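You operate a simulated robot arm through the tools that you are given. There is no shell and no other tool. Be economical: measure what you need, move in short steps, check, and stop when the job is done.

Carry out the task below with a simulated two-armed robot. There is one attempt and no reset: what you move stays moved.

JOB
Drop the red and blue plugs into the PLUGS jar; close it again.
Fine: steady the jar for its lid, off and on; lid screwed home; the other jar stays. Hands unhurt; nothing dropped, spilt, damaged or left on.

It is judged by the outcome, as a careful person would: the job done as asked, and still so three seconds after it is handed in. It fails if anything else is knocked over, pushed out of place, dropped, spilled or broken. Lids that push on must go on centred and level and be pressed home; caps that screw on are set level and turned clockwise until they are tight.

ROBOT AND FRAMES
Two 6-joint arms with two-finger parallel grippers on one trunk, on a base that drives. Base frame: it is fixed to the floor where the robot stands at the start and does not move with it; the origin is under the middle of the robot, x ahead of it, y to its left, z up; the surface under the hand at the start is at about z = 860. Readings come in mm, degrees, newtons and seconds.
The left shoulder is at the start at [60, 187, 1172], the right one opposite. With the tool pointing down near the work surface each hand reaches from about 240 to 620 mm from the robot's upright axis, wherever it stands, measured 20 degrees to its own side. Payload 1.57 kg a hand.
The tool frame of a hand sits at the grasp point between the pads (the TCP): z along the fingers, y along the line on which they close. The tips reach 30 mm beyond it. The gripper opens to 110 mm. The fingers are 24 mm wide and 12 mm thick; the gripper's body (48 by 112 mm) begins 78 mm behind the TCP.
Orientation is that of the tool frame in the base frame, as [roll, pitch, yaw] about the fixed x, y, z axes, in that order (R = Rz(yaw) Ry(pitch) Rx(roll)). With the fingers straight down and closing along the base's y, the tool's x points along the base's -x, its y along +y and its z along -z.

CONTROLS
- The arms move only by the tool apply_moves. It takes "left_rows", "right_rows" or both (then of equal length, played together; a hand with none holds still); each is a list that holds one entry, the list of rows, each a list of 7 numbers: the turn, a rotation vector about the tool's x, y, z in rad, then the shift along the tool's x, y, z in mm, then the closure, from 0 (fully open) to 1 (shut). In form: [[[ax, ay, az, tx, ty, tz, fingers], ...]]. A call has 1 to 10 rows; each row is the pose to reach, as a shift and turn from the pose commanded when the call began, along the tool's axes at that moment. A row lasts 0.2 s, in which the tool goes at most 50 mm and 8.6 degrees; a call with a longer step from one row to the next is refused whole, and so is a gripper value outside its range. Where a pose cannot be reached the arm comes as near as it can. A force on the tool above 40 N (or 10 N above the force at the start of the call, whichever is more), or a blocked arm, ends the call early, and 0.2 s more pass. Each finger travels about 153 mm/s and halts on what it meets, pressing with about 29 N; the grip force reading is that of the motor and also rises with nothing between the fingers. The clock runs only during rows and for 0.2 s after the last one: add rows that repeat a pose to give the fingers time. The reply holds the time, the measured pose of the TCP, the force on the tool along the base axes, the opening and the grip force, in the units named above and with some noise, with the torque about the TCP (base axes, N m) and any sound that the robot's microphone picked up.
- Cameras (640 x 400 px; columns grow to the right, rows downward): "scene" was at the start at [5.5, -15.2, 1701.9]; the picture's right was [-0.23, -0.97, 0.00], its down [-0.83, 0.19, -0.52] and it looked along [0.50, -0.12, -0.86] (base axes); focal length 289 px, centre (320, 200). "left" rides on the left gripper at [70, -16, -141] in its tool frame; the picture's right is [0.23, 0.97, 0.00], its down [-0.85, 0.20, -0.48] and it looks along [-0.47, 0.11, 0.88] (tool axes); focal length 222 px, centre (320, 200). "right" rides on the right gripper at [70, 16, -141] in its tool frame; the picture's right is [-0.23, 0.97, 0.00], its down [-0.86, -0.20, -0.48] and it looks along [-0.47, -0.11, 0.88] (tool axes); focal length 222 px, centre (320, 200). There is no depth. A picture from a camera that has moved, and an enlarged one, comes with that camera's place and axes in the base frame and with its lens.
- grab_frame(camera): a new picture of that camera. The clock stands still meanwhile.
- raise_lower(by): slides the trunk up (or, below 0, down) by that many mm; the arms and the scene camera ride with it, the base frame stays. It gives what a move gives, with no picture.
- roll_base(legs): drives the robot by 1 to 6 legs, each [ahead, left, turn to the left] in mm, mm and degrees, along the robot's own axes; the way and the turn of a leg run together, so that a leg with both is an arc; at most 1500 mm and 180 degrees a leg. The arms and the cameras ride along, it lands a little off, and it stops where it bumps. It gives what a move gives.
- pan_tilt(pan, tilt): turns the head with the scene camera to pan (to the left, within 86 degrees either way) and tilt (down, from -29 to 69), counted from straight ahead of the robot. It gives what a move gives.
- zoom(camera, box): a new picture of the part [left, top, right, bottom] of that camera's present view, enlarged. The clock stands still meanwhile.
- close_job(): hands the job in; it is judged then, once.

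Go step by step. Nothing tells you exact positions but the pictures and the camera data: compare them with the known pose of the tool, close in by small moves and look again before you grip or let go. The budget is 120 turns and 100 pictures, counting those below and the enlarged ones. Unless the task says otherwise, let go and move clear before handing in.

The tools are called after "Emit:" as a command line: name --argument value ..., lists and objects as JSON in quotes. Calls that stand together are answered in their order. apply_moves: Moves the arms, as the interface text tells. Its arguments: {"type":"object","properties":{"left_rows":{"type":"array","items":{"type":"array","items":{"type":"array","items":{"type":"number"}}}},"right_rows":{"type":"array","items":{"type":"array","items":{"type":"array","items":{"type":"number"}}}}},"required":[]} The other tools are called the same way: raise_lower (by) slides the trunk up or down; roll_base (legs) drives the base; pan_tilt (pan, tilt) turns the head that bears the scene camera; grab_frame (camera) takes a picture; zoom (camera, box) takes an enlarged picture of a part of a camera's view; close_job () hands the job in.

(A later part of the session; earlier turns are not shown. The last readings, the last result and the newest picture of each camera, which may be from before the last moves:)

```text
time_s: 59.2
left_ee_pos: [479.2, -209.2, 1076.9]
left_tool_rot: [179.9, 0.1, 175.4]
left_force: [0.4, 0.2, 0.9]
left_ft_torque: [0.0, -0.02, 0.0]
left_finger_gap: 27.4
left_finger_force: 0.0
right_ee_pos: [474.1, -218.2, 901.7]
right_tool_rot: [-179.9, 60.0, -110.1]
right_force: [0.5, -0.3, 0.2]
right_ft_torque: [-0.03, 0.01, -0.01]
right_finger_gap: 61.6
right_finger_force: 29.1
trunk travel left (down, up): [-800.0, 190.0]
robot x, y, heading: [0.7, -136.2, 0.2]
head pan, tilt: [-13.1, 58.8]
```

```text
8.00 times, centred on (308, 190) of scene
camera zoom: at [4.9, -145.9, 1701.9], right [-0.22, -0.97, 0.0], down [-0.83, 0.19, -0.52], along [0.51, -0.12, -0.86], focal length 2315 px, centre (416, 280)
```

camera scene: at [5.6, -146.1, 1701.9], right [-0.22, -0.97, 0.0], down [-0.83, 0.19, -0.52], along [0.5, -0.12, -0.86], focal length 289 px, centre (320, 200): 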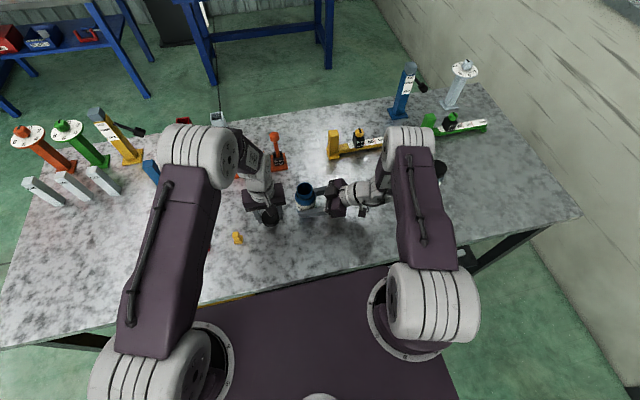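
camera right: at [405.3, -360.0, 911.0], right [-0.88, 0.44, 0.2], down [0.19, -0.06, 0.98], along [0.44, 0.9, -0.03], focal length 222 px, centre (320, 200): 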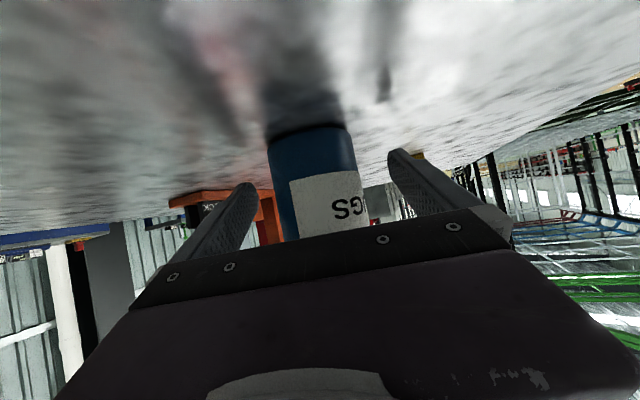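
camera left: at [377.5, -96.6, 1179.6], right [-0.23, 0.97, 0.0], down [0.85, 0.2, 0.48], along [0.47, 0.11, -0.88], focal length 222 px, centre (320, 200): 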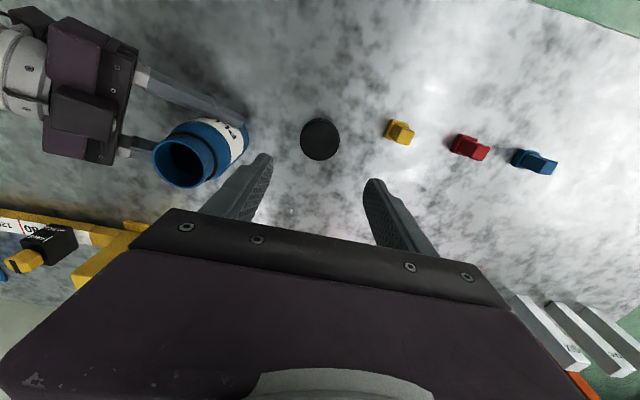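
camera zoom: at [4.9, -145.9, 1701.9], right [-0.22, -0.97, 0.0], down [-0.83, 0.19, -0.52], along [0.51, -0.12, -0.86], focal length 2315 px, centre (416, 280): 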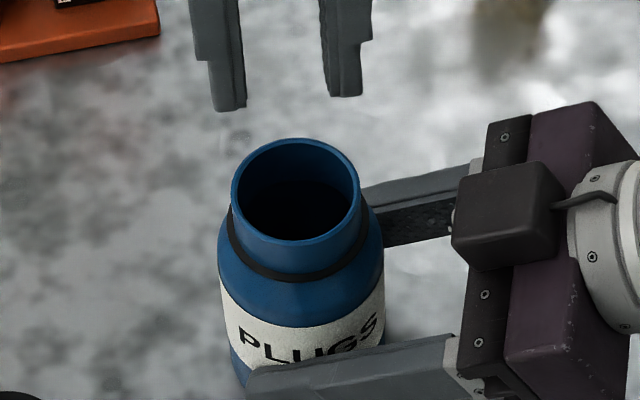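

Red is in. Now across to the blue plug at ≈ (411,221).

Emit:
apply_moves --left_rows '[[[0, 0, 0, 10.2, 42.4, 0, 0.7], [0, 0, 0, 20.4, 84.9, 0, 0.65], [0, 0, 0, 30.5, 127.3, 0, 0.6], [0, 0, 0, 40.7, 169.7, 0, 0.55], [0, 0, 0, 50.9, 212.1, 0, 0.55], [0, 0, 0, 61.1, 254.6, 0, 0.55], [0, 0, 0, 71.3, 297, 0, 0.55], [0, 0, 0, 81.4, 339.4, 20, 0.55], [0, 0, 0, 91.6, 381.9, 40, 0.55], [0, 0, 0, 101.8, 424.3, 60, 0.55]]]'

Emit:
zoom --camera "left" --box '[270, 110, 370, 210]'

```text
time_s: 61.4
left_ee_pos: [414.5, 225.1, 1011.8]
left_tool_rot: [-180.0, 0.2, 175.5]
left_force: [0.2, 0.0, 0.2]
left_ft_torque: [-0.01, -0.02, -0.01]
left_finger_gap: 49.5
left_finger_force: 0.0
right_ee_pos: [475.1, -216.8, 901.8]
right_tool_rot: [180.0, 59.7, -110.1]
right_force: [-0.3, 0.1, 0.2]
right_ft_torque: [-0.01, 0.03, 0.01]
right_finger_gap: 61.2
right_finger_force: 28.8
trunk travel left (down, up): [-800.0, 190.0]
robot x, y, heading: [-1.8, -130.9, 0.1]
head pan, tilt: [-13.1, 58.8]
```

```text
4.00 times, centred on (320, 160) of left
camera zoom: at [343.3, 213.2, 1151.7], right [-0.15, 0.99, 0.0], down [0.87, 0.13, 0.48], along [0.47, 0.07, -0.88], focal length 888 px, centre (320, 360)
```

zoom: 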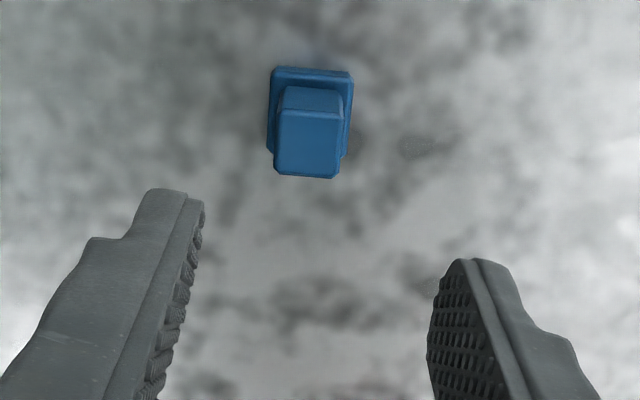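

Blue plug is at tool offset (+4, −3.9); correct, turn 4° and descend.

Emit:
apply_moves --left_rows '[[[0, 0, -0.035, 2, -2, 30, 0.55], [0, 0, -0.07, 4, -3.9, 60, 0.55], [0, 0, -0.07, 4, -3.9, 85, 0.55], [0, 0, -0.07, 4, -3.9, 99, 0.6], [0, 0, -0.07, 4, -3.9, 99, 0.6]]]'

Emit:
zoom --camera "left" --box '[260, 120, 380, 220]'

```text
time_s: 62.6
left_ee_pos: [408.3, 222.5, 915.2]
left_tool_rot: [179.9, 0.1, 179.5]
left_force: [-0.9, 0.7, 0.5]
left_ft_torque: [-0.03, 0.0, -0.03]
left_finger_gap: 44.1
left_finger_force: 0.1
right_ee_pos: [474.7, -218.2, 901.3]
right_tool_rot: [-180.0, 59.9, -110.1]
right_force: [-0.4, -0.2, -0.3]
right_ft_torque: [0.0, -0.01, -0.01]
right_finger_gap: 61.1
right_finger_force: 29.3
trunk travel left (down, up): [-800.0, 190.0]
robot x, y, heading: [-0.2, -134.4, 0.1]
head pan, tilt: [-13.1, 58.8]
```

```text
4.00 times, centred on (320, 170) of left
camera zoom: at [337.5, 205.3, 1055.4], right [-0.22, 0.98, 0.0], down [0.86, 0.19, 0.48], along [0.47, 0.11, -0.88], focal length 888 px, centre (320, 320)
```

zoom: 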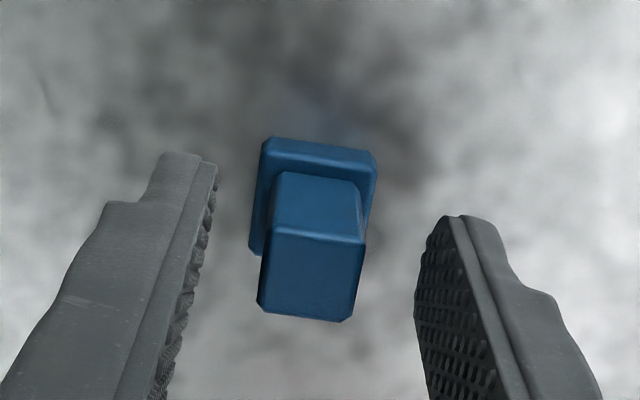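

Correct −3.3/−0.6 mm, down 3 mm, then close.

Emit:
apply_moves --left_rows '[[[0, 0, 0, -3.3, -0.6, 3, 0.6], [0, 0, 0, -3.3, -0.6, 3, 0.7], [0, 0, 0, -3.3, -0.6, 3, 0.78], [0, 0, 0, -3.3, -0.6, 3, 0.82], [0, 0, 0, -3.3, -0.6, 3, 0.86], [0, 0, 0, -3.3, -0.6, 3, 0.95], [0, 0, 0, -3.3, -0.6, 3, 0.95]]]'

Emit:
zoom --camera "left" --box '[260, 120, 380, 220]'

```text
time_s: 64.2
left_ee_pos: [411.4, 220.1, 913.1]
left_tool_rot: [179.8, 0.0, 179.5]
left_force: [-0.5, -0.2, 0.3]
left_ft_torque: [0.0, -0.01, 0.0]
left_finger_gap: 17.7
left_finger_force: 29.0
right_ee_pos: [474.4, -219.0, 901.5]
right_tool_rot: [-179.9, 59.9, -110.1]
right_force: [0.3, 1.2, 0.7]
right_ft_torque: [-0.03, 0.03, 0.02]
right_finger_gap: 61.3
right_finger_force: 28.9
trunk travel left (down, up): [-800.0, 190.0]
robot x, y, heading: [1.7, -132.9, 0.1]
head pan, tilt: [-13.1, 58.8]
```

```text
4.00 times, centred on (320, 170) of left
camera zoom: at [340.9, 204.4, 1053.6], right [-0.22, 0.98, 0.0], down [0.86, 0.19, 0.48], along [0.47, 0.11, -0.88], focal length 888 px, centre (320, 320)
```

zoom: 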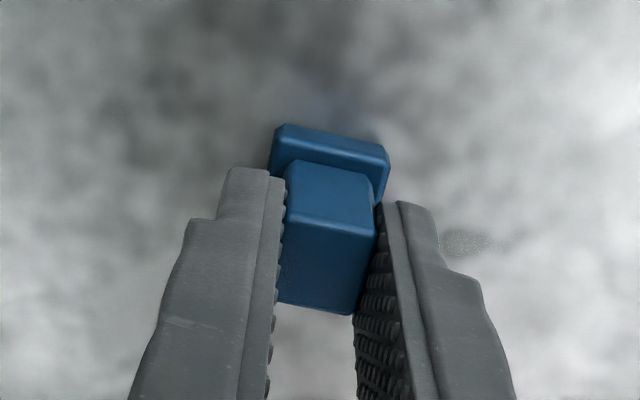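

Blue plug gripped. Lift and carry to the jar in two stages.

Emit:
apply_moves --left_rows '[[[0, 0, 0, 0, 0, -45, 0.95], [0, 0, 0, 0, 0, -90, 0.95], [0, 0, 0, -6.9, -42.7, -105, 0.95], [0, 0, 0, -13.9, -85.5, -120, 0.95], [0, 0, 0, -20.8, -128.2, -135, 0.95], [0, 0, 0, -27.8, -170.9, -150, 0.95], [0, 0, 0, -34.7, -213.7, -160, 0.95], [0, 0, 0, -41.6, -256.4, -160, 0.95], [0, 0, 0, -48.6, -299.1, -160, 0.95], [0, 0, 0, -55.5, -341.8, -160, 0.95]]]'

Emit:
apply_moves --left_rows '[[[0, 0, 0, -6.9, -42.7, 0, 0.95], [0, 0, 0, -13.9, -85.5, 0, 0.95], [0, 0, 0, -13.9, -85.5, 10, 0.95], [0, 0, 0, -13.9, -85.5, 20, 0.95], [0, 0, 0, -13.9, -85.5, 20, 0.95]]]'

Emit:
zoom --camera "left" --box '[280, 100, 360, 180]'

Emit:
zoom --camera "scene" --box '[280, 165, 336, 215]'

```text
time_s: 66.4
left_ee_pos: [464.6, -125.4, 1076.1]
left_tool_rot: [179.8, 0.0, 179.4]
left_force: [-0.6, 0.1, -0.3]
left_ft_torque: [0.03, -0.01, -0.01]
left_finger_gap: 17.5
left_finger_force: 29.1
right_ee_pos: [476.0, -220.0, 900.7]
right_tool_rot: [179.9, 60.0, -110.2]
right_force: [-0.1, -1.3, 0.3]
right_ft_torque: [0.0, 0.0, 0.01]
right_finger_gap: 61.0
right_finger_force: 29.0
trunk travel left (down, up): [-800.0, 190.0]
robot x, y, heading: [1.7, -131.1, 0.3]
head pan, tilt: [-13.1, 58.8]
```

```text
time_s: 67.6
left_ee_pos: [476.3, -211.6, 1053.3]
left_tool_rot: [179.9, 0.1, 179.5]
left_force: [-0.2, -0.2, 0.5]
left_ft_torque: [-0.05, 0.02, 0.01]
left_finger_gap: 17.5
left_finger_force: 29.1
right_ee_pos: [475.8, -219.5, 901.6]
right_tool_rot: [179.9, 59.8, -110.1]
right_force: [-0.1, 0.3, -0.5]
right_ft_torque: [0.04, 0.0, 0.02]
right_finger_gap: 61.1
right_finger_force: 28.9
trunk travel left (down, up): [-800.0, 190.0]
robot x, y, heading: [-0.5, -126.5, -0.0]
head pan, tilt: [-13.1, 58.8]
```

```text
5.00 times, centred on (320, 140) of left
camera zoom: at [405.6, -227.7, 1194.6], right [-0.22, 0.98, 0.0], down [0.86, 0.19, 0.48], along [0.47, 0.11, -0.88], focal length 1111 px, centre (320, 500)
```

zoom: 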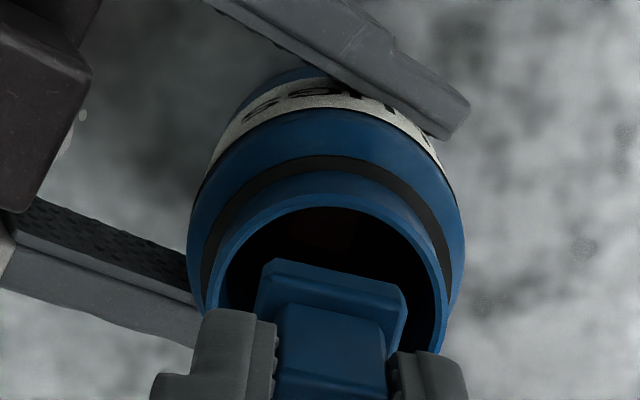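

```text
8.00 times, centred on (308, 190) of scene
camera zoom: at [6.1, -147.0, 1701.9], right [-0.22, -0.97, 0.0], down [-0.83, 0.19, -0.52], along [0.5, -0.12, -0.86], focal length 2315 px, centre (416, 280)
```

zoom: 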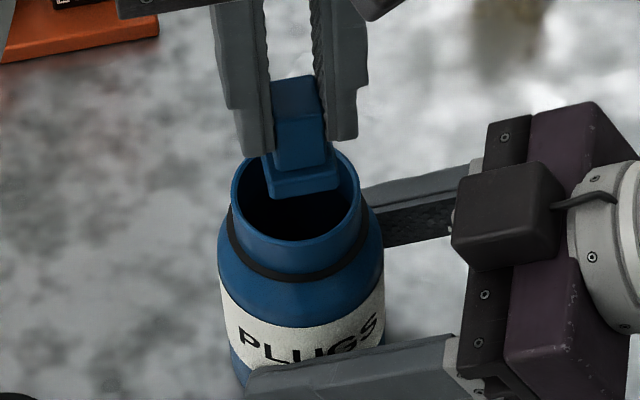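

The plug needs ~+2.8 mm y and +1 mm x to match the alignment that worked for red. Adjust and come down just above the rim.

Emit:
apply_moves --left_rows '[[[0, 0, 0, -1, 2.8, 0, 0.95], [0, 0, 0, -1, 2.8, 6, 0.95], [0, 0, 0, -1, 2.8, 12, 0.95], [0, 0, 0, -1, 2.8, 12, 0.95]]]'

Emit:
zoom --camera "left" --box '[280, 100, 360, 180]'

Emit:
zoom --camera "scene" --box '[280, 165, 336, 215]'

```text
time_s: 68.6
left_ee_pos: [476.5, -206.5, 1041.5]
left_tool_rot: [179.9, 0.0, 179.4]
left_force: [0.0, -0.9, 0.0]
left_ft_torque: [-0.01, 0.01, 0.01]
left_finger_gap: 17.4
left_finger_force: 29.1
right_ee_pos: [474.2, -219.3, 902.0]
right_tool_rot: [180.0, 59.9, -110.0]
right_force: [0.4, -0.1, -0.2]
right_ft_torque: [-0.03, 0.01, 0.01]
right_finger_gap: 61.5
right_finger_force: 28.9
trunk travel left (down, up): [-800.0, 190.0]
robot x, y, heading: [2.2, -132.3, 0.2]
head pan, tilt: [-13.1, 58.8]
```

```text
5.00 times, centred on (320, 140) of left
camera zoom: at [406.4, -223.1, 1181.5], right [-0.22, 0.98, 0.0], down [0.86, 0.19, 0.48], along [0.47, 0.11, -0.88], focal length 1111 px, centre (320, 500)
```

zoom: 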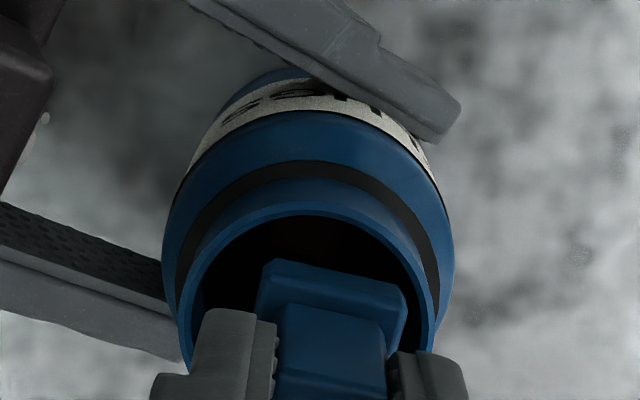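

```text
8.00 times, centred on (308, 190) of scene
camera zoom: at [6.1, -146.3, 1701.9], right [-0.22, -0.97, 0.0], down [-0.83, 0.19, -0.52], along [0.5, -0.12, -0.86], focal length 2315 px, centre (416, 280)
```

zoom: 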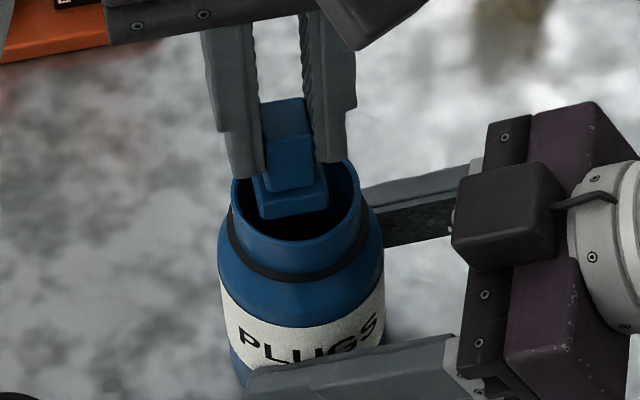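

Overshot by ~1.4 mm in y; correct and descend slowly.

Emit:
apply_moves --left_rows '[[[0, 0, 0, 0, -1.4, 0, 0.95], [0, 0, 0, 0, -1.4, 4, 0.95], [0, 0, 0, 0, -1.4, 8, 0.95], [0, 0, 0, 0, -1.4, 11, 0.95], [0, 0, 0, 0, -1.4, 14, 0.95]]]'

Emit:
zoom --camera "left" --box '[280, 100, 360, 180]'

```text
time_s: 69.8
left_ee_pos: [478.2, -208.5, 1027.8]
left_tool_rot: [180.0, 0.0, 179.5]
left_force: [-0.4, -0.2, 0.5]
left_ft_torque: [0.04, -0.02, 0.0]
left_finger_gap: 17.4
left_finger_force: 29.0
right_ee_pos: [475.9, -220.0, 902.1]
right_tool_rot: [180.0, 60.0, -110.2]
right_force: [-0.6, 0.0, -0.6]
right_ft_torque: [-0.02, 0.0, 0.01]
right_finger_gap: 61.3
right_finger_force: 29.1
trunk travel left (down, up): [-800.0, 190.0]
robot x, y, heading: [-2.9, -129.0, 0.3]
head pan, tilt: [-13.1, 58.8]
```

```text
5.00 times, centred on (320, 140) of left
camera zoom: at [407.5, -224.4, 1168.1], right [-0.22, 0.98, 0.0], down [0.86, 0.19, 0.48], along [0.47, 0.11, -0.88], focal length 1111 px, centre (320, 500)
```

zoom: 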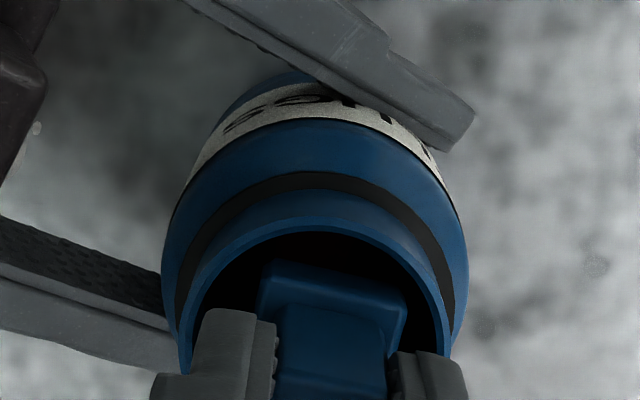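

No force: the blue plug is inside the mouth. Ease to the release height.

Emit:
apply_moves --left_rows '[[[0, 0, 0, 0, 0, 3, 0.95], [0, 0, 0, 0, 0, 6, 0.95], [0, 0, 0, 0, 0, 9, 0.95], [0, 0, 0, 0, 0, 11, 0.95]]]'

```text
time_s: 70.8
left_ee_pos: [478.0, -209.0, 1016.4]
left_tool_rot: [179.9, 0.2, 179.5]
left_force: [-0.1, 0.4, -1.1]
left_ft_torque: [0.02, 0.02, 0.0]
left_finger_gap: 17.5
left_finger_force: 29.4
right_ee_pos: [474.7, -218.8, 901.5]
right_tool_rot: [180.0, 59.9, -110.2]
right_force: [-0.2, 0.1, 0.3]
right_ft_torque: [-0.02, 0.0, 0.03]
right_finger_gap: 61.3
right_finger_force: 29.2
trunk travel left (down, up): [-800.0, 190.0]
robot x, y, heading: [2.7, -127.5, 0.3]
head pan, tilt: [-13.1, 58.8]
```

Emit:
apply_moves --left_rows '[[[0, 0, 0, 0, 0, 0, 0.88], [0, 0, 0, 0, 0, 0, 0.78], [0, 0, 0, 0, 0, 0, 0.75], [0, 0, 0, 0, 0, -20, 0.75], [0, 0, 0, 0, 0, -60, 0.7]]]'

Emit:
zoom --camera "left" --box '[260, 80, 380, 200]'

Emit:
zoom --camera "scene" --box '[220, 160, 340, 250]'

```text
time_s: 72.0
left_ee_pos: [476.5, -207.4, 1076.5]
left_tool_rot: [179.8, 0.1, 179.5]
left_force: [0.5, 0.7, 0.3]
left_ft_torque: [-0.01, -0.02, 0.01]
left_finger_gap: 33.0
left_finger_force: 0.0
right_ee_pos: [475.2, -217.8, 902.0]
right_tool_rot: [-180.0, 59.8, -110.0]
right_force: [0.3, 0.0, -0.4]
right_ft_torque: [-0.05, -0.03, 0.0]
right_finger_gap: 61.4
right_finger_force: 29.1
trunk travel left (down, up): [-800.0, 190.0]
robot x, y, heading: [-3.3, -130.9, 0.2]
head pan, tilt: [-13.1, 58.8]
```

```text
3.33 times, centred on (320, 140) of left
camera zoom: at [406.1, -223.6, 1217.5], right [-0.22, 0.98, 0.0], down [0.86, 0.19, 0.48], along [0.47, 0.11, -0.88], focal length 740 px, centre (320, 400)
```

zoom: 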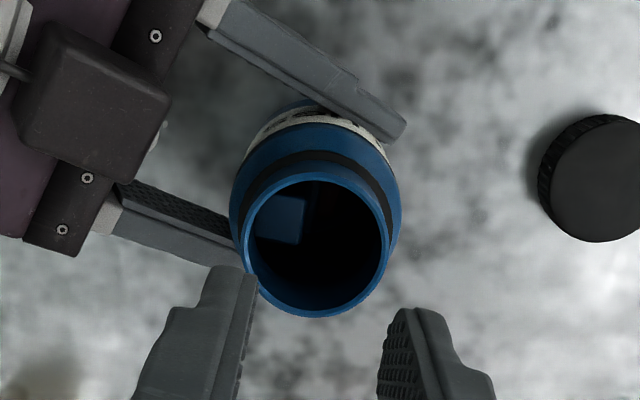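

```text
4.44 times, centred on (280, 205) of scene
camera zoom: at [5.0, -145.8, 1701.9], right [-0.22, -0.97, 0.0], down [-0.83, 0.19, -0.52], along [0.51, -0.12, -0.86], focal length 1286 px, centre (498, 178)
```

zoom: 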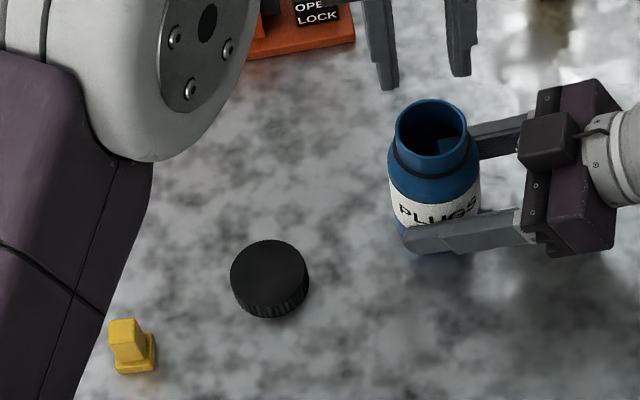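

Both plugs are in the jar, below the rim. Now back to the lid at ≈(450,−80).

Emit:
apply_moves --left_rows '[[[0, 0, 0, 9.2, 42.6, 0, 0.5], [0, 0, 0, 18.4, 85.2, 0, 0.35], [0, 0, 0, 27.6, 127.8, 0, 0.3], [0, 0, 0, 27.6, 127.8, 40, 0.3], [0, 0, 0, 27.6, 127.8, 80, 0.3], [0, 0, 0, 27.6, 127.8, 80, 0.3]]]'

Emit:
zoom --camera "left" --box '[240, 90, 400, 210]'

```text
time_s: 73.4
left_ee_pos: [449.4, -80.0, 997.6]
left_tool_rot: [179.9, 0.0, 179.5]
left_force: [-0.5, -0.2, 0.2]
left_ft_torque: [-0.02, -0.03, -0.01]
left_finger_gap: 77.0
left_finger_force: 0.1
right_ee_pos: [474.1, -218.3, 903.3]
right_tool_rot: [179.9, 60.0, -110.0]
right_force: [-1.0, 0.1, -0.3]
right_ft_torque: [-0.02, 0.01, -0.05]
right_finger_gap: 61.5
right_finger_force: 28.9
trunk travel left (down, up): [-800.0, 190.0]
robot x, y, heading: [1.8, -127.6, 0.1]
head pan, tilt: [-13.1, 58.8]
```

```text
3.33 times, centred on (320, 150) of left
camera zoom: at [378.2, -97.2, 1138.0], right [-0.22, 0.98, 0.0], down [0.86, 0.19, 0.48], along [0.47, 0.11, -0.88], focal length 740 px, centre (320, 367)
```

zoom: 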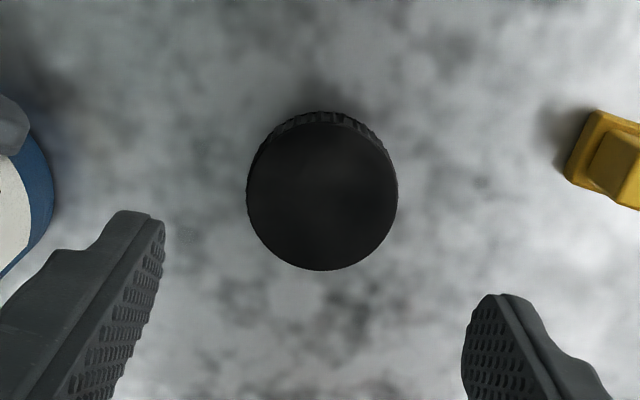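

Lid nearly centred. Descend over it with a small correction.

Emit:
apply_moves --left_rows '[[[0, 0, 0, -1, 0.5, 35, 0.32], [0, 0, 0, -1.5, 1, 65, 0.35], [0, 0, 0, -1.5, 1, 90, 0.37], [0, 0, 0, -1.5, 1, 101, 0.37], [0, 0, 0, -1.5, 1, 101, 0.37]]]'

Emit:
zoom --camera "left" --box '[240, 110, 400, 230]'

```text
time_s: 74.6
left_ee_pos: [453.3, -79.2, 893.1]
left_tool_rot: [179.8, 0.1, 179.5]
left_force: [-0.2, 0.1, 0.8]
left_ft_torque: [0.0, -0.03, 0.0]
left_finger_gap: 69.2
left_finger_force: 0.1
right_ee_pos: [474.5, -217.5, 901.7]
right_tool_rot: [-180.0, 59.9, -110.0]
right_force: [0.0, -0.3, 0.2]
right_ft_torque: [-0.01, 0.02, 0.0]
right_finger_gap: 61.4
right_finger_force: 29.0
trunk travel left (down, up): [-800.0, 190.0]
robot x, y, heading: [1.5, -129.2, 0.3]
head pan, tilt: [-13.1, 58.8]
```

```text
3.33 times, centred on (320, 170) of left
camera zoom: at [382.1, -95.0, 1034.6], right [-0.22, 0.98, 0.0], down [0.86, 0.19, 0.48], along [0.47, 0.11, -0.88], focal length 740 px, centre (320, 300)
```

zoom: 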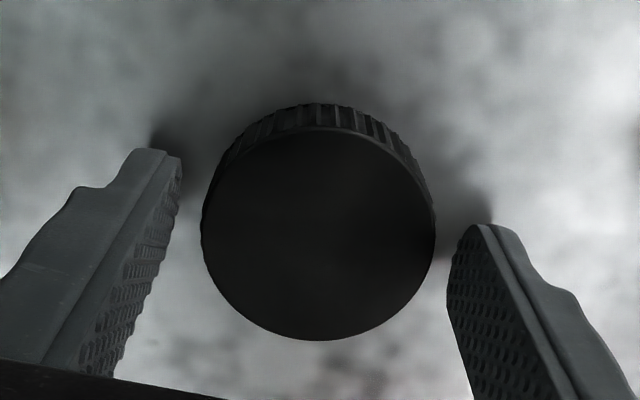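

Shift +2.8 mm along tool x, then close on the lid.

Emit:
apply_moves --left_rows '[[[0, 0, 0, 2.8, 0, -1, 0.37], [0, 0, 0, 2.8, 0, -1, 0.42], [0, 0, 0, 2.8, 0, -1, 0.47], [0, 0, 0, 2.8, 0, -1, 0.5], [0, 0, 0, 2.8, 0, -1, 0.53], [0, 0, 0, 2.8, 0, -1, 0.58], [0, 0, 0, 2.8, 0, -1, 0.65], [0, 0, 0, 2.8, 0, -1, 0.65]]]'

Emit:
zoom --camera "left" --box '[240, 110, 400, 230]'

```text
time_s: 76.4
left_ee_pos: [450.3, -79.1, 896.4]
left_tool_rot: [179.9, 0.0, 179.5]
left_force: [-0.2, -0.1, -0.6]
left_ft_torque: [-0.02, 0.02, 0.03]
left_finger_gap: 52.4
left_finger_force: 29.1
right_ee_pos: [474.9, -218.4, 902.3]
right_tool_rot: [180.0, 59.8, -110.0]
right_force: [0.3, 0.3, 0.7]
right_ft_torque: [0.01, 0.01, 0.01]
right_finger_gap: 61.2
right_finger_force: 28.8
trunk travel left (down, up): [-800.0, 190.0]
robot x, y, heading: [-0.5, -131.4, -0.0]
head pan, tilt: [-13.1, 58.8]
```

```text
3.33 times, centred on (320, 170) of left
camera zoom: at [379.4, -95.3, 1036.5], right [-0.22, 0.98, 0.0], down [0.86, 0.19, 0.48], along [0.47, 0.11, -0.88], focal length 740 px, centre (320, 300)
```

zoom: 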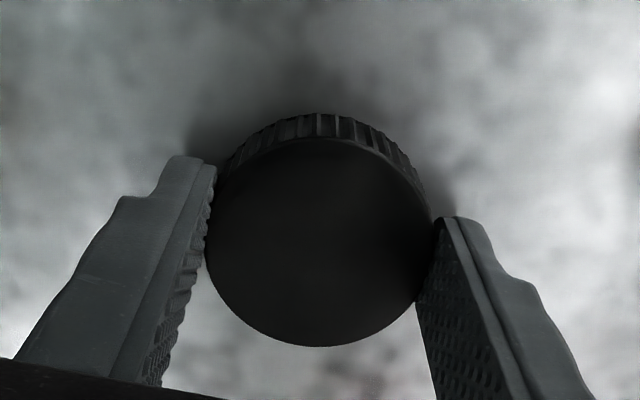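

Lid gripped level. Lift and bring it over the jar axis (≈477.5,−208), pre-rotating 33° counter-clockwise for tightening room.

Emit:
apply_moves --left_rows '[[[0, 0, 0, 0, 0, -40, 0.65], [0, 0, 0, 0, 0, -80, 0.65], [0, 0, 0, 0, 0, -120, 0.65], [0, 0, 0, 0, 0, -160, 0.65], [0, 0, -0.145, -7.3, -32, -160, 0.65], [0, 0, -0.29, -14.6, -63.9, -160, 0.65], [0, 0, -0.435, -21.8, -95.9, -160, 0.65], [0, 0, -0.58, -29.1, -127.8, -160, 0.65], [0, 0, -0.58, -29.1, -127.8, -160, 0.65]]]'

Emit:
zoom --camera "left" --box '[240, 90, 400, 210]'

Emit:
zoom --camera "scene" --box '[272, 155, 344, 215]'

```text
time_s: 78.4
left_ee_pos: [474.5, -208.0, 1054.1]
left_tool_rot: [-180.0, 0.1, -147.2]
left_force: [-0.3, 0.3, 0.2]
left_ft_torque: [0.0, 0.0, 0.0]
left_finger_gap: 52.2
left_finger_force: 29.2
right_ee_pos: [475.7, -217.2, 901.1]
right_tool_rot: [-180.0, 59.9, -110.1]
right_force: [-0.1, -0.6, -0.5]
right_ft_torque: [-0.03, 0.03, 0.0]
right_finger_gap: 61.3
right_finger_force: 28.8
trunk travel left (down, up): [-800.0, 190.0]
robot x, y, heading: [2.0, -134.2, 0.4]
head pan, tilt: [-13.1, 58.8]
```

```text
3.33 times, centred on (320, 150) of left
camera zoom: at [424.3, -259.9, 1195.1], right [-0.72, 0.7, 0.0], down [0.61, 0.63, 0.48], along [0.33, 0.35, -0.88], focal length 740 px, centre (320, 367)
```

zoom: 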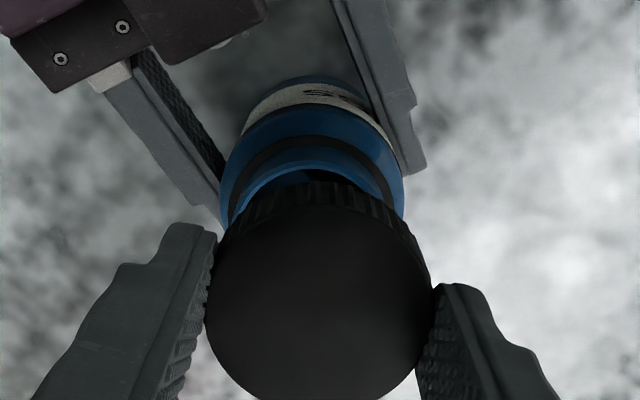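

```text
6.67 times, centred on (308, 185) of scene
camera zoom: at [5.9, -145.4, 1701.9], right [-0.22, -0.97, 0.0], down [-0.83, 0.19, -0.52], along [0.5, -0.12, -0.86], focal length 1929 px, centre (400, 300)
```

zoom: 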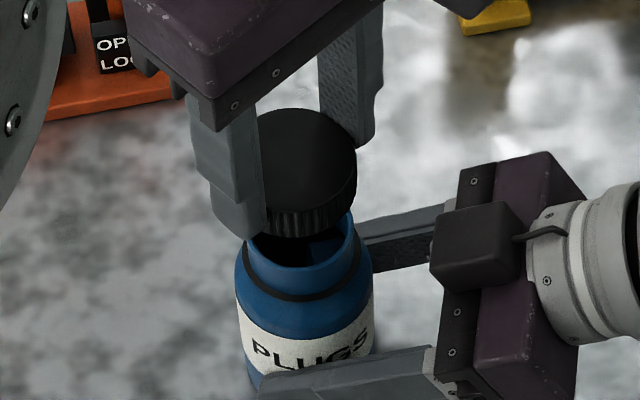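

Shift 3.3 mm in x to bring the lid over the jar axis, then lower close to contact.

Emit:
apply_moves --left_rows '[[[0, 0, 0, -2.8, -1.8, 0, 0.65], [0, 0, 0, -2.8, -1.8, 15, 0.65], [0, 0, 0, -2.8, -1.8, 28, 0.65], [0, 0, 0, -2.8, -1.8, 28, 0.65]]]'

Emit:
zoom --camera "left" --box '[240, 90, 400, 210]'

Emit:
zoom --camera "scene" --box '[272, 155, 344, 215]'

```text
time_s: 79.4
left_ee_pos: [482.5, -206.0, 1028.1]
left_tool_rot: [-179.9, 0.2, -147.4]
left_force: [-0.2, 0.5, -0.6]
left_ft_torque: [-0.04, 0.01, -0.04]
left_finger_gap: 52.2
left_finger_force: 28.8
right_ee_pos: [474.8, -219.2, 902.9]
right_tool_rot: [180.0, 60.0, -110.1]
right_force: [0.0, 0.4, -0.6]
right_ft_torque: [-0.03, -0.03, 0.01]
right_finger_gap: 61.4
right_finger_force: 29.5
trunk travel left (down, up): [-800.0, 190.0]
robot x, y, heading: [1.7, -131.4, 0.3]
head pan, tilt: [-13.1, 58.8]
```

```text
3.33 times, centred on (320, 150) of left
camera zoom: at [431.2, -258.1, 1168.3], right [-0.72, 0.7, 0.0], down [0.61, 0.63, 0.48], along [0.33, 0.34, -0.88], focal length 740 px, centre (320, 367)
```

zoom: 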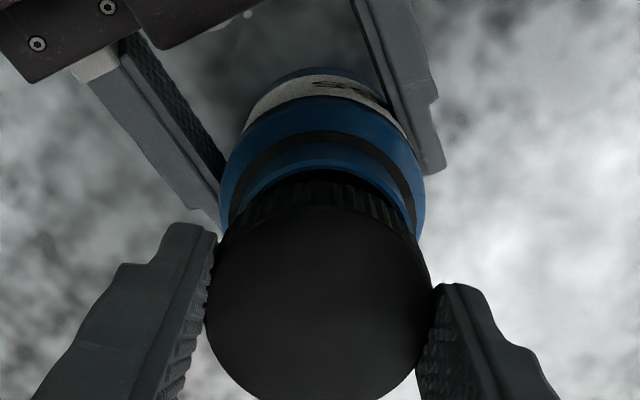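

```text
6.67 times, centred on (308, 185) of scene
camera zoom: at [6.1, -146.3, 1701.9], right [-0.22, -0.97, 0.0], down [-0.83, 0.19, -0.52], along [0.5, -0.12, -0.86], focal length 1929 px, centre (400, 300)
```

zoom: 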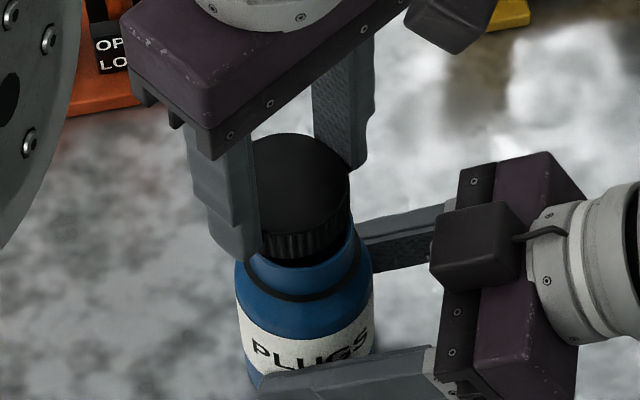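

Overshot; correct by (−3.2,−1.8) mm and check again.

Emit:
apply_moves --left_rows '[[[0, 0, 0, 1.8, 0.1, 0, 0.65], [0, 0, 0, 3.7, 0.2, 0, 0.65], [0, 0, 0, 3.7, 0.2, 8, 0.65], [0, 0, 0, 3.7, 0.2, 8, 0.65]]]'

Emit:
zoom --camera "left" --box '[240, 90, 400, 210]'

Emit:
zoom --camera "scene" --box '[272, 155, 344, 215]'

```text
time_s: 80.4
left_ee_pos: [480.3, -208.3, 1021.0]
left_tool_rot: [180.0, 0.1, -147.2]
left_force: [0.1, 0.2, -0.3]
left_ft_torque: [0.03, 0.04, -0.05]
left_finger_gap: 52.2
left_finger_force: 28.8
right_ee_pos: [475.0, -219.0, 902.0]
right_tool_rot: [179.9, 59.8, -110.0]
right_force: [-0.2, 0.2, 0.1]
right_ft_torque: [-0.04, 0.01, 0.03]
right_finger_gap: 61.5
right_finger_force: 29.7
trunk travel left (down, up): [-800.0, 190.0]
robot x, y, heading: [0.6, -129.6, -0.1]
head pan, tilt: [-13.1, 58.8]
```

```text
3.33 times, centred on (320, 150) of left
camera zoom: at [428.4, -260.6, 1161.7], right [-0.72, 0.7, 0.0], down [0.61, 0.63, 0.48], along [0.33, 0.34, -0.88], focal length 740 px, centre (320, 367)
```

zoom: 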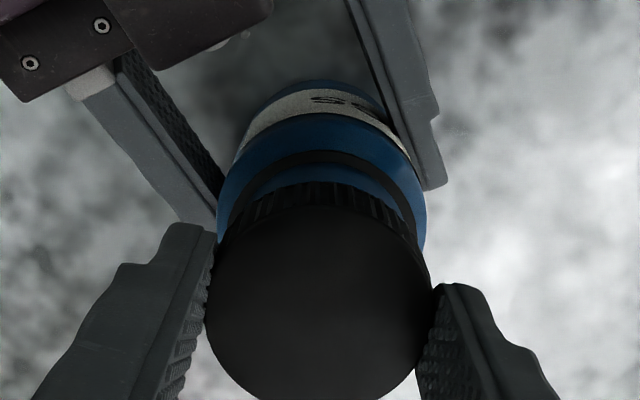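

```text
6.67 times, centred on (308, 185) of scene
camera zoom: at [6.1, -146.2, 1701.9], right [-0.22, -0.97, 0.0], down [-0.83, 0.19, -0.52], along [0.5, -0.12, -0.86], focal length 1929 px, centre (400, 300)
```

zoom: 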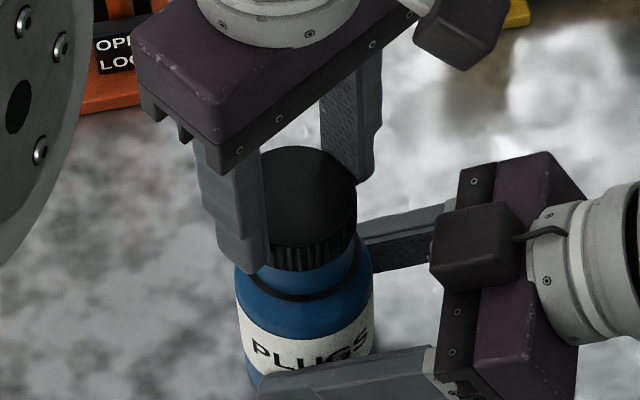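

Aligned within ~1 mm. Lower slowly 13 mm.

Emit:
apply_moves --left_rows '[[[0, 0, 0, 0, 0.7, 2, 0.65], [0, 0, 0, 0, 0.7, 4, 0.65], [0, 0, 0, 0, 0.7, 6, 0.65], [0, 0, 0, 0, 0.7, 8, 0.65], [0, 0, 0, 0, 0.7, 10, 0.65], [0, 0, 0, 0, 0.7, 12, 0.65]]]'

```text
time_s: 81.8
left_ee_pos: [476.7, -208.0, 1007.4]
left_tool_rot: [179.9, -0.1, -147.3]
left_force: [0.6, -9.2, -1.1]
left_ft_torque: [-0.2, -0.01, -0.09]
left_finger_gap: 52.1
left_finger_force: 28.7
right_ee_pos: [474.5, -218.2, 902.8]
right_tool_rot: [180.0, 60.0, -110.0]
right_force: [-0.3, 8.7, 0.1]
right_ft_torque: [-0.73, -0.03, 0.08]
right_finger_gap: 61.2
right_finger_force: 29.3
trunk travel left (down, up): [-800.0, 190.0]
robot x, y, heading: [1.8, -129.9, -0.0]
head pan, tilt: [-13.1, 58.8]
```

Lid is over the neck; side force says move −y ~1.5 mm. Correct and continue down.

Emit:
apply_moves --left_rows '[[[0, 0, 0, 0.4, -0.6, 0, 0.65], [0, 0, 0, 0.8, -1.3, 0, 0.65], [0, 0, 0, 0.8, -1.3, 1.5, 0.65], [0, 0, 0, 0.8, -1.3, 3, 0.65]]]'

```text
time_s: 82.8
left_ee_pos: [477.0, -209.8, 1005.3]
left_tool_rot: [179.8, 0.1, -147.3]
left_force: [-0.9, 0.4, -0.4]
left_ft_torque: [0.03, 0.04, 0.0]
left_finger_gap: 52.2
left_finger_force: 28.7
right_ee_pos: [474.9, -219.8, 901.9]
right_tool_rot: [-179.9, 59.9, -110.1]
right_force: [0.7, -1.2, 0.3]
right_ft_torque: [-0.05, 0.07, -0.03]
right_finger_gap: 61.4
right_finger_force: 29.2
trunk travel left (down, up): [-800.0, 190.0]
robot x, y, heading: [-1.9, -131.3, 0.1]
head pan, tilt: [-13.1, 58.8]
```

Force-free. Lower further in 1 mm steps until it sits on the thread.

Emit:
apply_moves --left_rows '[[[0, 0, 0, 0, 0, 1, 0.65], [0, 0, 0, 0, 0, 2, 0.65], [0, 0, 0, 0, 0, 3, 0.65], [0, 0, 0, 0, 0, 4, 0.65]]]'

```text
time_s: 83.8
left_ee_pos: [477.3, -211.4, 1000.5]
left_tool_rot: [179.9, 0.1, -147.3]
left_force: [-4.0, 0.5, 1.5]
left_ft_torque: [0.03, 0.08, -0.02]
left_finger_gap: 52.2
left_finger_force: 29.6
right_ee_pos: [474.8, -217.7, 901.3]
right_tool_rot: [180.0, 59.9, -110.1]
right_force: [3.0, -0.5, 0.2]
right_ft_torque: [0.02, 0.32, 0.01]
right_finger_gap: 61.4
right_finger_force: 28.9
trunk travel left (down, up): [-800.0, 190.0]
robot x, y, heading: [-2.5, -131.9, 0.3]
head pan, tilt: [-13.1, 58.8]
```

Emit:
apply_moves --left_rows '[[[0, 0, 0, 0.6, 0.4, 0.7, 0.65], [0, 0, 0, 0.6, 0.4, 1.4, 0.65], [0, 0, 0, 0.6, 0.4, 2.1, 0.65], [0, 0, 0, 0.6, 0.4, 2.8, 0.65]]]'

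Emit:
zoom --camera "left" --box '[256, 100, 384, 230]'

```text
time_s: 84.8
left_ee_pos: [477.1, -210.0, 1000.0]
left_tool_rot: [-179.8, 0.1, -147.3]
left_force: [-4.8, -3.5, 12.1]
left_ft_torque: [0.07, -0.05, -0.02]
left_finger_gap: 51.9
left_finger_force: 28.8
right_ee_pos: [474.1, -218.8, 901.7]
right_tool_rot: [-180.0, 59.9, -110.1]
right_force: [9.2, 3.3, -4.2]
right_ft_torque: [-0.63, 0.59, 0.01]
right_finger_gap: 61.3
right_finger_force: 29.2
trunk travel left (down, up): [-800.0, 190.0]
robot x, y, heading: [0.7, -127.9, 0.3]
head pan, tilt: [-13.1, 58.8]
```

```text
3.08 times, centred on (320, 165) of left
camera zoom: at [426.4, -261.4, 1140.3], right [-0.72, 0.7, 0.0], down [0.61, 0.63, 0.48], along [0.34, 0.34, -0.88], focal length 684 px, centre (320, 308)
```

zoom: 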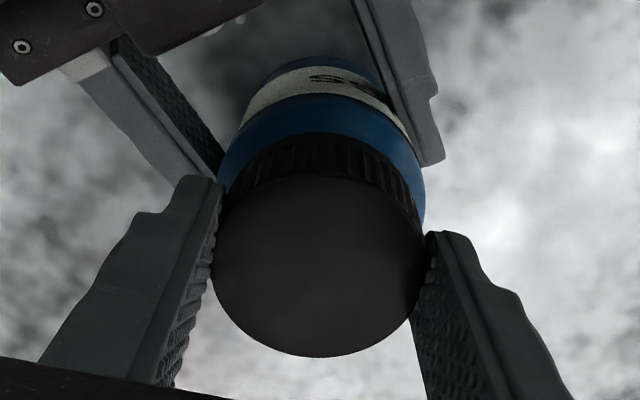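

Lid rests on the thread at ~12 N, level. Screw clockwise 77° with ~1 mm descent.

Emit:
apply_moves --left_rows '[[[0, 0, 0.149, 0, 0, 0.1, 0.65], [0, 0, 0.298, 0, 0, 0.2, 0.65], [0, 0, 0.447, 0, 0, 0.3, 0.65], [0, 0, 0.596, 0, 0, 0.4, 0.65], [0, 0, 0.745, 0, 0, 0.5, 0.65], [0, 0, 0.894, 0, 0, 0.6, 0.65], [0, 0, 1.043, 0, 0, 0.7, 0.65], [0, 0, 1.192, 0, 0, 0.8, 0.65], [0, 0, 1.341, 0, 0, 0.9, 0.65]]]'

Emit:
zoom --camera "left" --box '[256, 100, 384, 230]'

```text
time_s: 86.8
left_ee_pos: [476.6, -211.5, 998.8]
left_tool_rot: [179.9, -0.1, 135.8]
left_force: [-3.5, 15.8, 21.1]
left_ft_torque: [0.66, -0.09, 0.03]
left_finger_gap: 51.8
left_finger_force: 29.1
right_ee_pos: [474.7, -218.0, 901.2]
right_tool_rot: [-179.8, 59.9, -109.9]
right_force: [6.2, -16.6, -8.1]
right_ft_torque: [0.65, 0.37, -0.04]
right_finger_gap: 61.4
right_finger_force: 29.8
trunk travel left (down, up): [-800.0, 190.0]
robot x, y, heading: [0.5, -132.7, 0.3]
head pan, tilt: [-13.1, 58.8]
```

```text
3.08 times, centred on (320, 165) of left
camera zoom: at [414.6, -173.1, 1138.5], right [0.52, 0.86, 0.0], down [0.75, -0.46, 0.48], along [0.41, -0.25, -0.88], focal length 684 px, centre (320, 308)
```

zoom: 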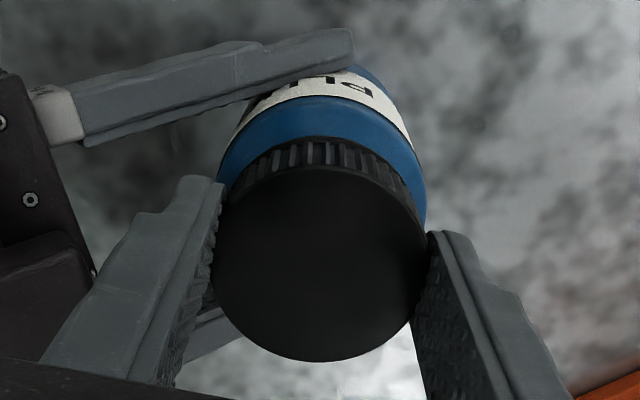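

Descending with the turn; side force shows the axis is ~2 mm further +y. Recentre, open, rotate back.

Emit:
apply_moves --left_rows '[[[0, 0, 0, 0.9, 1.9, 0, 0.65], [0, 0, 0, 0.9, 1.9, 0, 0.4], [0, 0, -0.149, 0.9, 1.9, 0, 0.38], [0, 0, -0.298, 0.9, 1.9, 0, 0.38], [0, 0, -0.447, 0.9, 1.9, 0, 0.38], [0, 0, -0.596, 0.9, 1.9, 0, 0.38], [0, 0, -0.745, 0.9, 1.9, 0, 0.38], [0, 0, -0.894, 0.9, 1.9, 0, 0.38], [0, 0, -1.043, 0.9, 1.9, 0, 0.38], [0, 0, -1.192, 0.9, 1.9, 0, 0.38]]]'

Emit:
zoom --camera "left" --box '[256, 100, 384, 230]'

Emit:
zoom --camera "scene" --box '[272, 155, 344, 215]'

```text
time_s: 89.0
left_ee_pos: [477.2, -207.3, 997.2]
left_tool_rot: [-179.9, 0.1, -155.7]
left_force: [-0.3, 0.5, -0.1]
left_ft_torque: [0.0, 0.0, 0.02]
left_finger_gap: 68.1
left_finger_force: 0.1
right_ee_pos: [474.1, -218.9, 900.8]
right_tool_rot: [-179.8, 59.9, -110.2]
right_force: [-0.1, 2.8, 6.1]
right_ft_torque: [-0.01, 0.03, -0.04]
right_finger_gap: 61.2
right_finger_force: 28.6
trunk travel left (down, up): [-800.0, 190.0]
robot x, y, heading: [0.1, -133.2, -0.1]
head pan, tilt: [-13.1, 58.8]
```

```text
3.08 times, centred on (320, 165) of left
camera zoom: at [418.9, -251.4, 1138.1], right [-0.61, 0.79, 0.0], down [0.7, 0.53, 0.48], along [0.38, 0.29, -0.88], focal length 684 px, centre (320, 308)
```

zoom: 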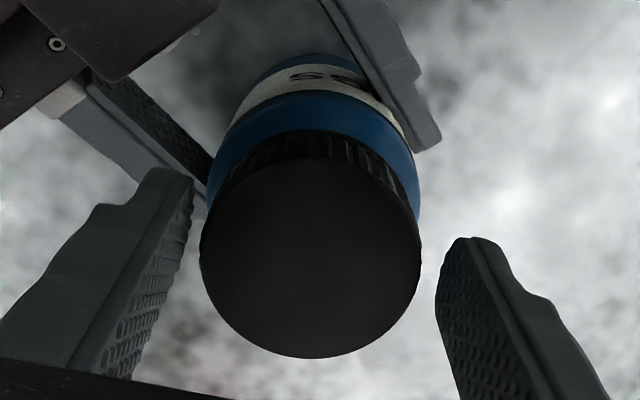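

```text
6.67 times, centred on (308, 185) of scene
camera zoom: at [4.9, -145.3, 1702.0], right [-0.22, -0.97, 0.0], down [-0.83, 0.19, -0.52], along [0.51, -0.12, -0.85], focal length 1929 px, centre (400, 300)
```

zoom: 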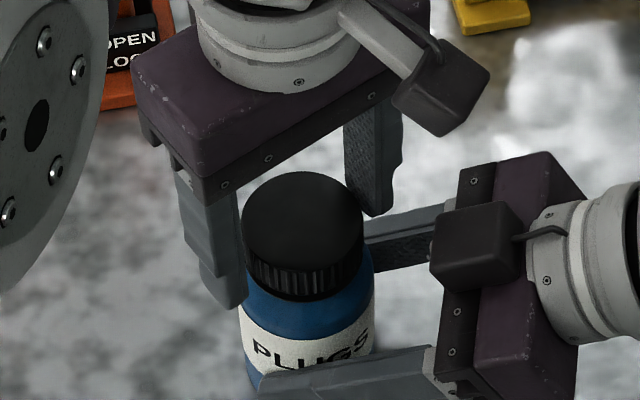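

Lid is on and level. Re-grip (−1.2 mm correction) and turn clockwise again.

Emit:
apply_moves --left_rows '[[[0, 0, 0, 0, -1.2, 0, 0.47], [0, 0, 0, 0, -1.2, 0, 0.65], [0, 0, 0.149, 0, -1.2, 0.1, 0.65], [0, 0, 0.298, 0, -1.2, 0.2, 0.65], [0, 0, 0.447, 0, -1.2, 0.3, 0.65], [0, 0, 0.596, 0, -1.2, 0.4, 0.65], [0, 0, 0.745, 0, -1.2, 0.5, 0.65], [0, 0, 0.894, 0, -1.2, 0.6, 0.65], [0, 0, 1.043, 0, -1.2, 0.7, 0.65], [0, 0, 1.192, 0, -1.2, 0.8, 0.65]]]'

```text
time_s: 91.2
left_ee_pos: [477.8, -210.6, 996.5]
left_tool_rot: [179.9, 0.0, 135.7]
left_force: [-0.7, -13.9, 0.7]
left_ft_torque: [-0.5, 0.22, 0.02]
left_finger_gap: 52.2
left_finger_force: 29.2
right_ee_pos: [475.0, -218.2, 901.2]
right_tool_rot: [-179.9, 59.9, -110.1]
right_force: [0.5, 15.9, 2.6]
right_ft_torque: [-0.64, -0.08, -0.01]
right_finger_gap: 61.4
right_finger_force: 29.4
trunk travel left (down, up): [-800.0, 190.0]
robot x, y, heading: [1.3, -129.3, 0.4]
head pan, tilt: [-13.1, 58.8]
```

Emit:
apply_moves --left_rows '[[[0, 0, 0, -1, -1, 0, 0.65], [0, 0, 0, -1, -1, 0, 0.4], [0, 0, -0.149, -1, -1, 0, 0.38], [0, 0, -0.298, -1, -1, 0, 0.38], [0, 0, -0.447, -1, -1, 0, 0.38], [0, 0, -0.596, -1, -1, 0, 0.38], [0, 0, -0.745, -1, -1, 0, 0.38], [0, 0, -0.894, -1, -1, 0, 0.38], [0, 0, -1.043, -1, -1, 0, 0.38], [0, 0, -1.192, -1, -1, 0, 0.38]]]'

Emit:
zoom --camera "left" --box '[256, 100, 384, 230]'

```text
time_s: 93.4
left_ee_pos: [479.1, -211.3, 996.3]
left_tool_rot: [179.9, 0.1, -155.7]
left_force: [0.5, -0.7, -0.1]
left_ft_torque: [0.02, 0.01, 0.04]
left_finger_gap: 68.0
left_finger_force: 0.1
right_ee_pos: [474.6, -218.6, 902.1]
right_tool_rot: [-180.0, 59.9, -110.1]
right_force: [1.8, -0.8, 2.3]
right_ft_torque: [-0.01, 0.08, -0.02]
right_finger_gap: 61.0
right_finger_force: 29.1
trunk travel left (down, up): [-800.0, 190.0]
robot x, y, heading: [-0.2, -131.5, 0.2]
head pan, tilt: [-13.1, 58.8]
```

```text
3.08 times, centred on (320, 165) of left
camera zoom: at [420.1, -254.2, 1137.5], right [-0.61, 0.79, 0.0], down [0.7, 0.53, 0.48], along [0.38, 0.29, -0.88], focal length 684 px, centre (320, 308)
```

zoom: 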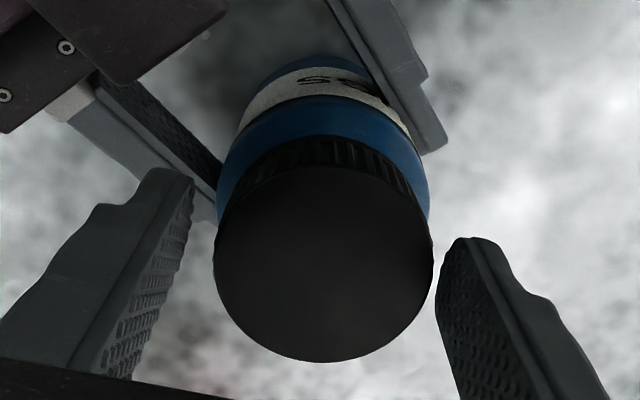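

Emit:
apply_moves --left_rows '[[[0, 0, 0, 0, 1.6, 0, 0.47], [0, 0, 0, 0, 1.6, 0, 0.65], [0, 0, 0.149, 0, 1.6, 0.1, 0.65], [0, 0, 0.298, 0, 1.6, 0.2, 0.65], [0, 0, 0.447, 0, 1.6, 0.3, 0.65], [0, 0, 0.596, 0, 1.6, 0.4, 0.65], [0, 0, 0.745, 0, 1.6, 0.5, 0.65], [0, 0, 0.894, 0, 1.6, 0.6, 0.65], [0, 0, 1.043, 0, 1.6, 0.7, 0.65], [0, 0, 1.192, 0, 1.6, 0.8, 0.65]]]'

```text
time_s: 95.6
left_ee_pos: [477.0, -207.4, 996.9]
left_tool_rot: [180.0, 0.0, 135.7]
left_force: [3.8, -7.1, -2.1]
left_ft_torque: [-0.3, -0.13, 0.0]
left_finger_gap: 52.6
left_finger_force: 28.9
right_ee_pos: [474.9, -217.8, 901.5]
right_tool_rot: [-179.9, 59.8, -110.2]
right_force: [-4.6, 8.5, 2.0]
right_ft_torque: [-0.37, -0.09, 0.02]
right_finger_gap: 61.4
right_finger_force: 29.4
trunk travel left (down, up): [-800.0, 190.0]
robot x, y, heading: [-0.7, -129.5, 0.3]
head pan, tilt: [-13.1, 58.8]
```

Not tight yet. Continue the same grip to yaw ~100 (34° more).

Emit:
apply_moves --left_rows '[[[0, 0, 0.1, 0, -0.5, 0.1, 0.65], [0, 0, 0.2, 0, -0.5, 0.15, 0.65], [0, 0, 0.3, 0, -0.5, 0.2, 0.65], [0, 0, 0.4, 0, -0.5, 0.25, 0.65], [0, 0, 0.5, 0, -0.5, 0.3, 0.65], [0, 0, 0.6, 0, -0.5, 0.35, 0.65]]]'

```text
time_s: 97.0
left_ee_pos: [477.4, -209.2, 996.8]
left_tool_rot: [179.9, -0.1, 101.3]
left_force: [5.7, 4.2, 4.0]
left_ft_torque: [0.19, -0.13, 0.94]
left_finger_gap: 52.2
left_finger_force: 29.2
right_ee_pos: [474.8, -218.5, 901.7]
right_tool_rot: [-179.9, 59.9, -110.1]
right_force: [-2.7, -4.1, 0.4]
right_ft_torque: [0.08, -0.37, -0.85]
right_finger_gap: 62.4
right_finger_force: 29.3
trunk travel left (down, up): [-800.0, 190.0]
robot x, y, heading: [2.5, -131.2, 0.2]
head pan, tilt: [-13.1, 58.8]
```

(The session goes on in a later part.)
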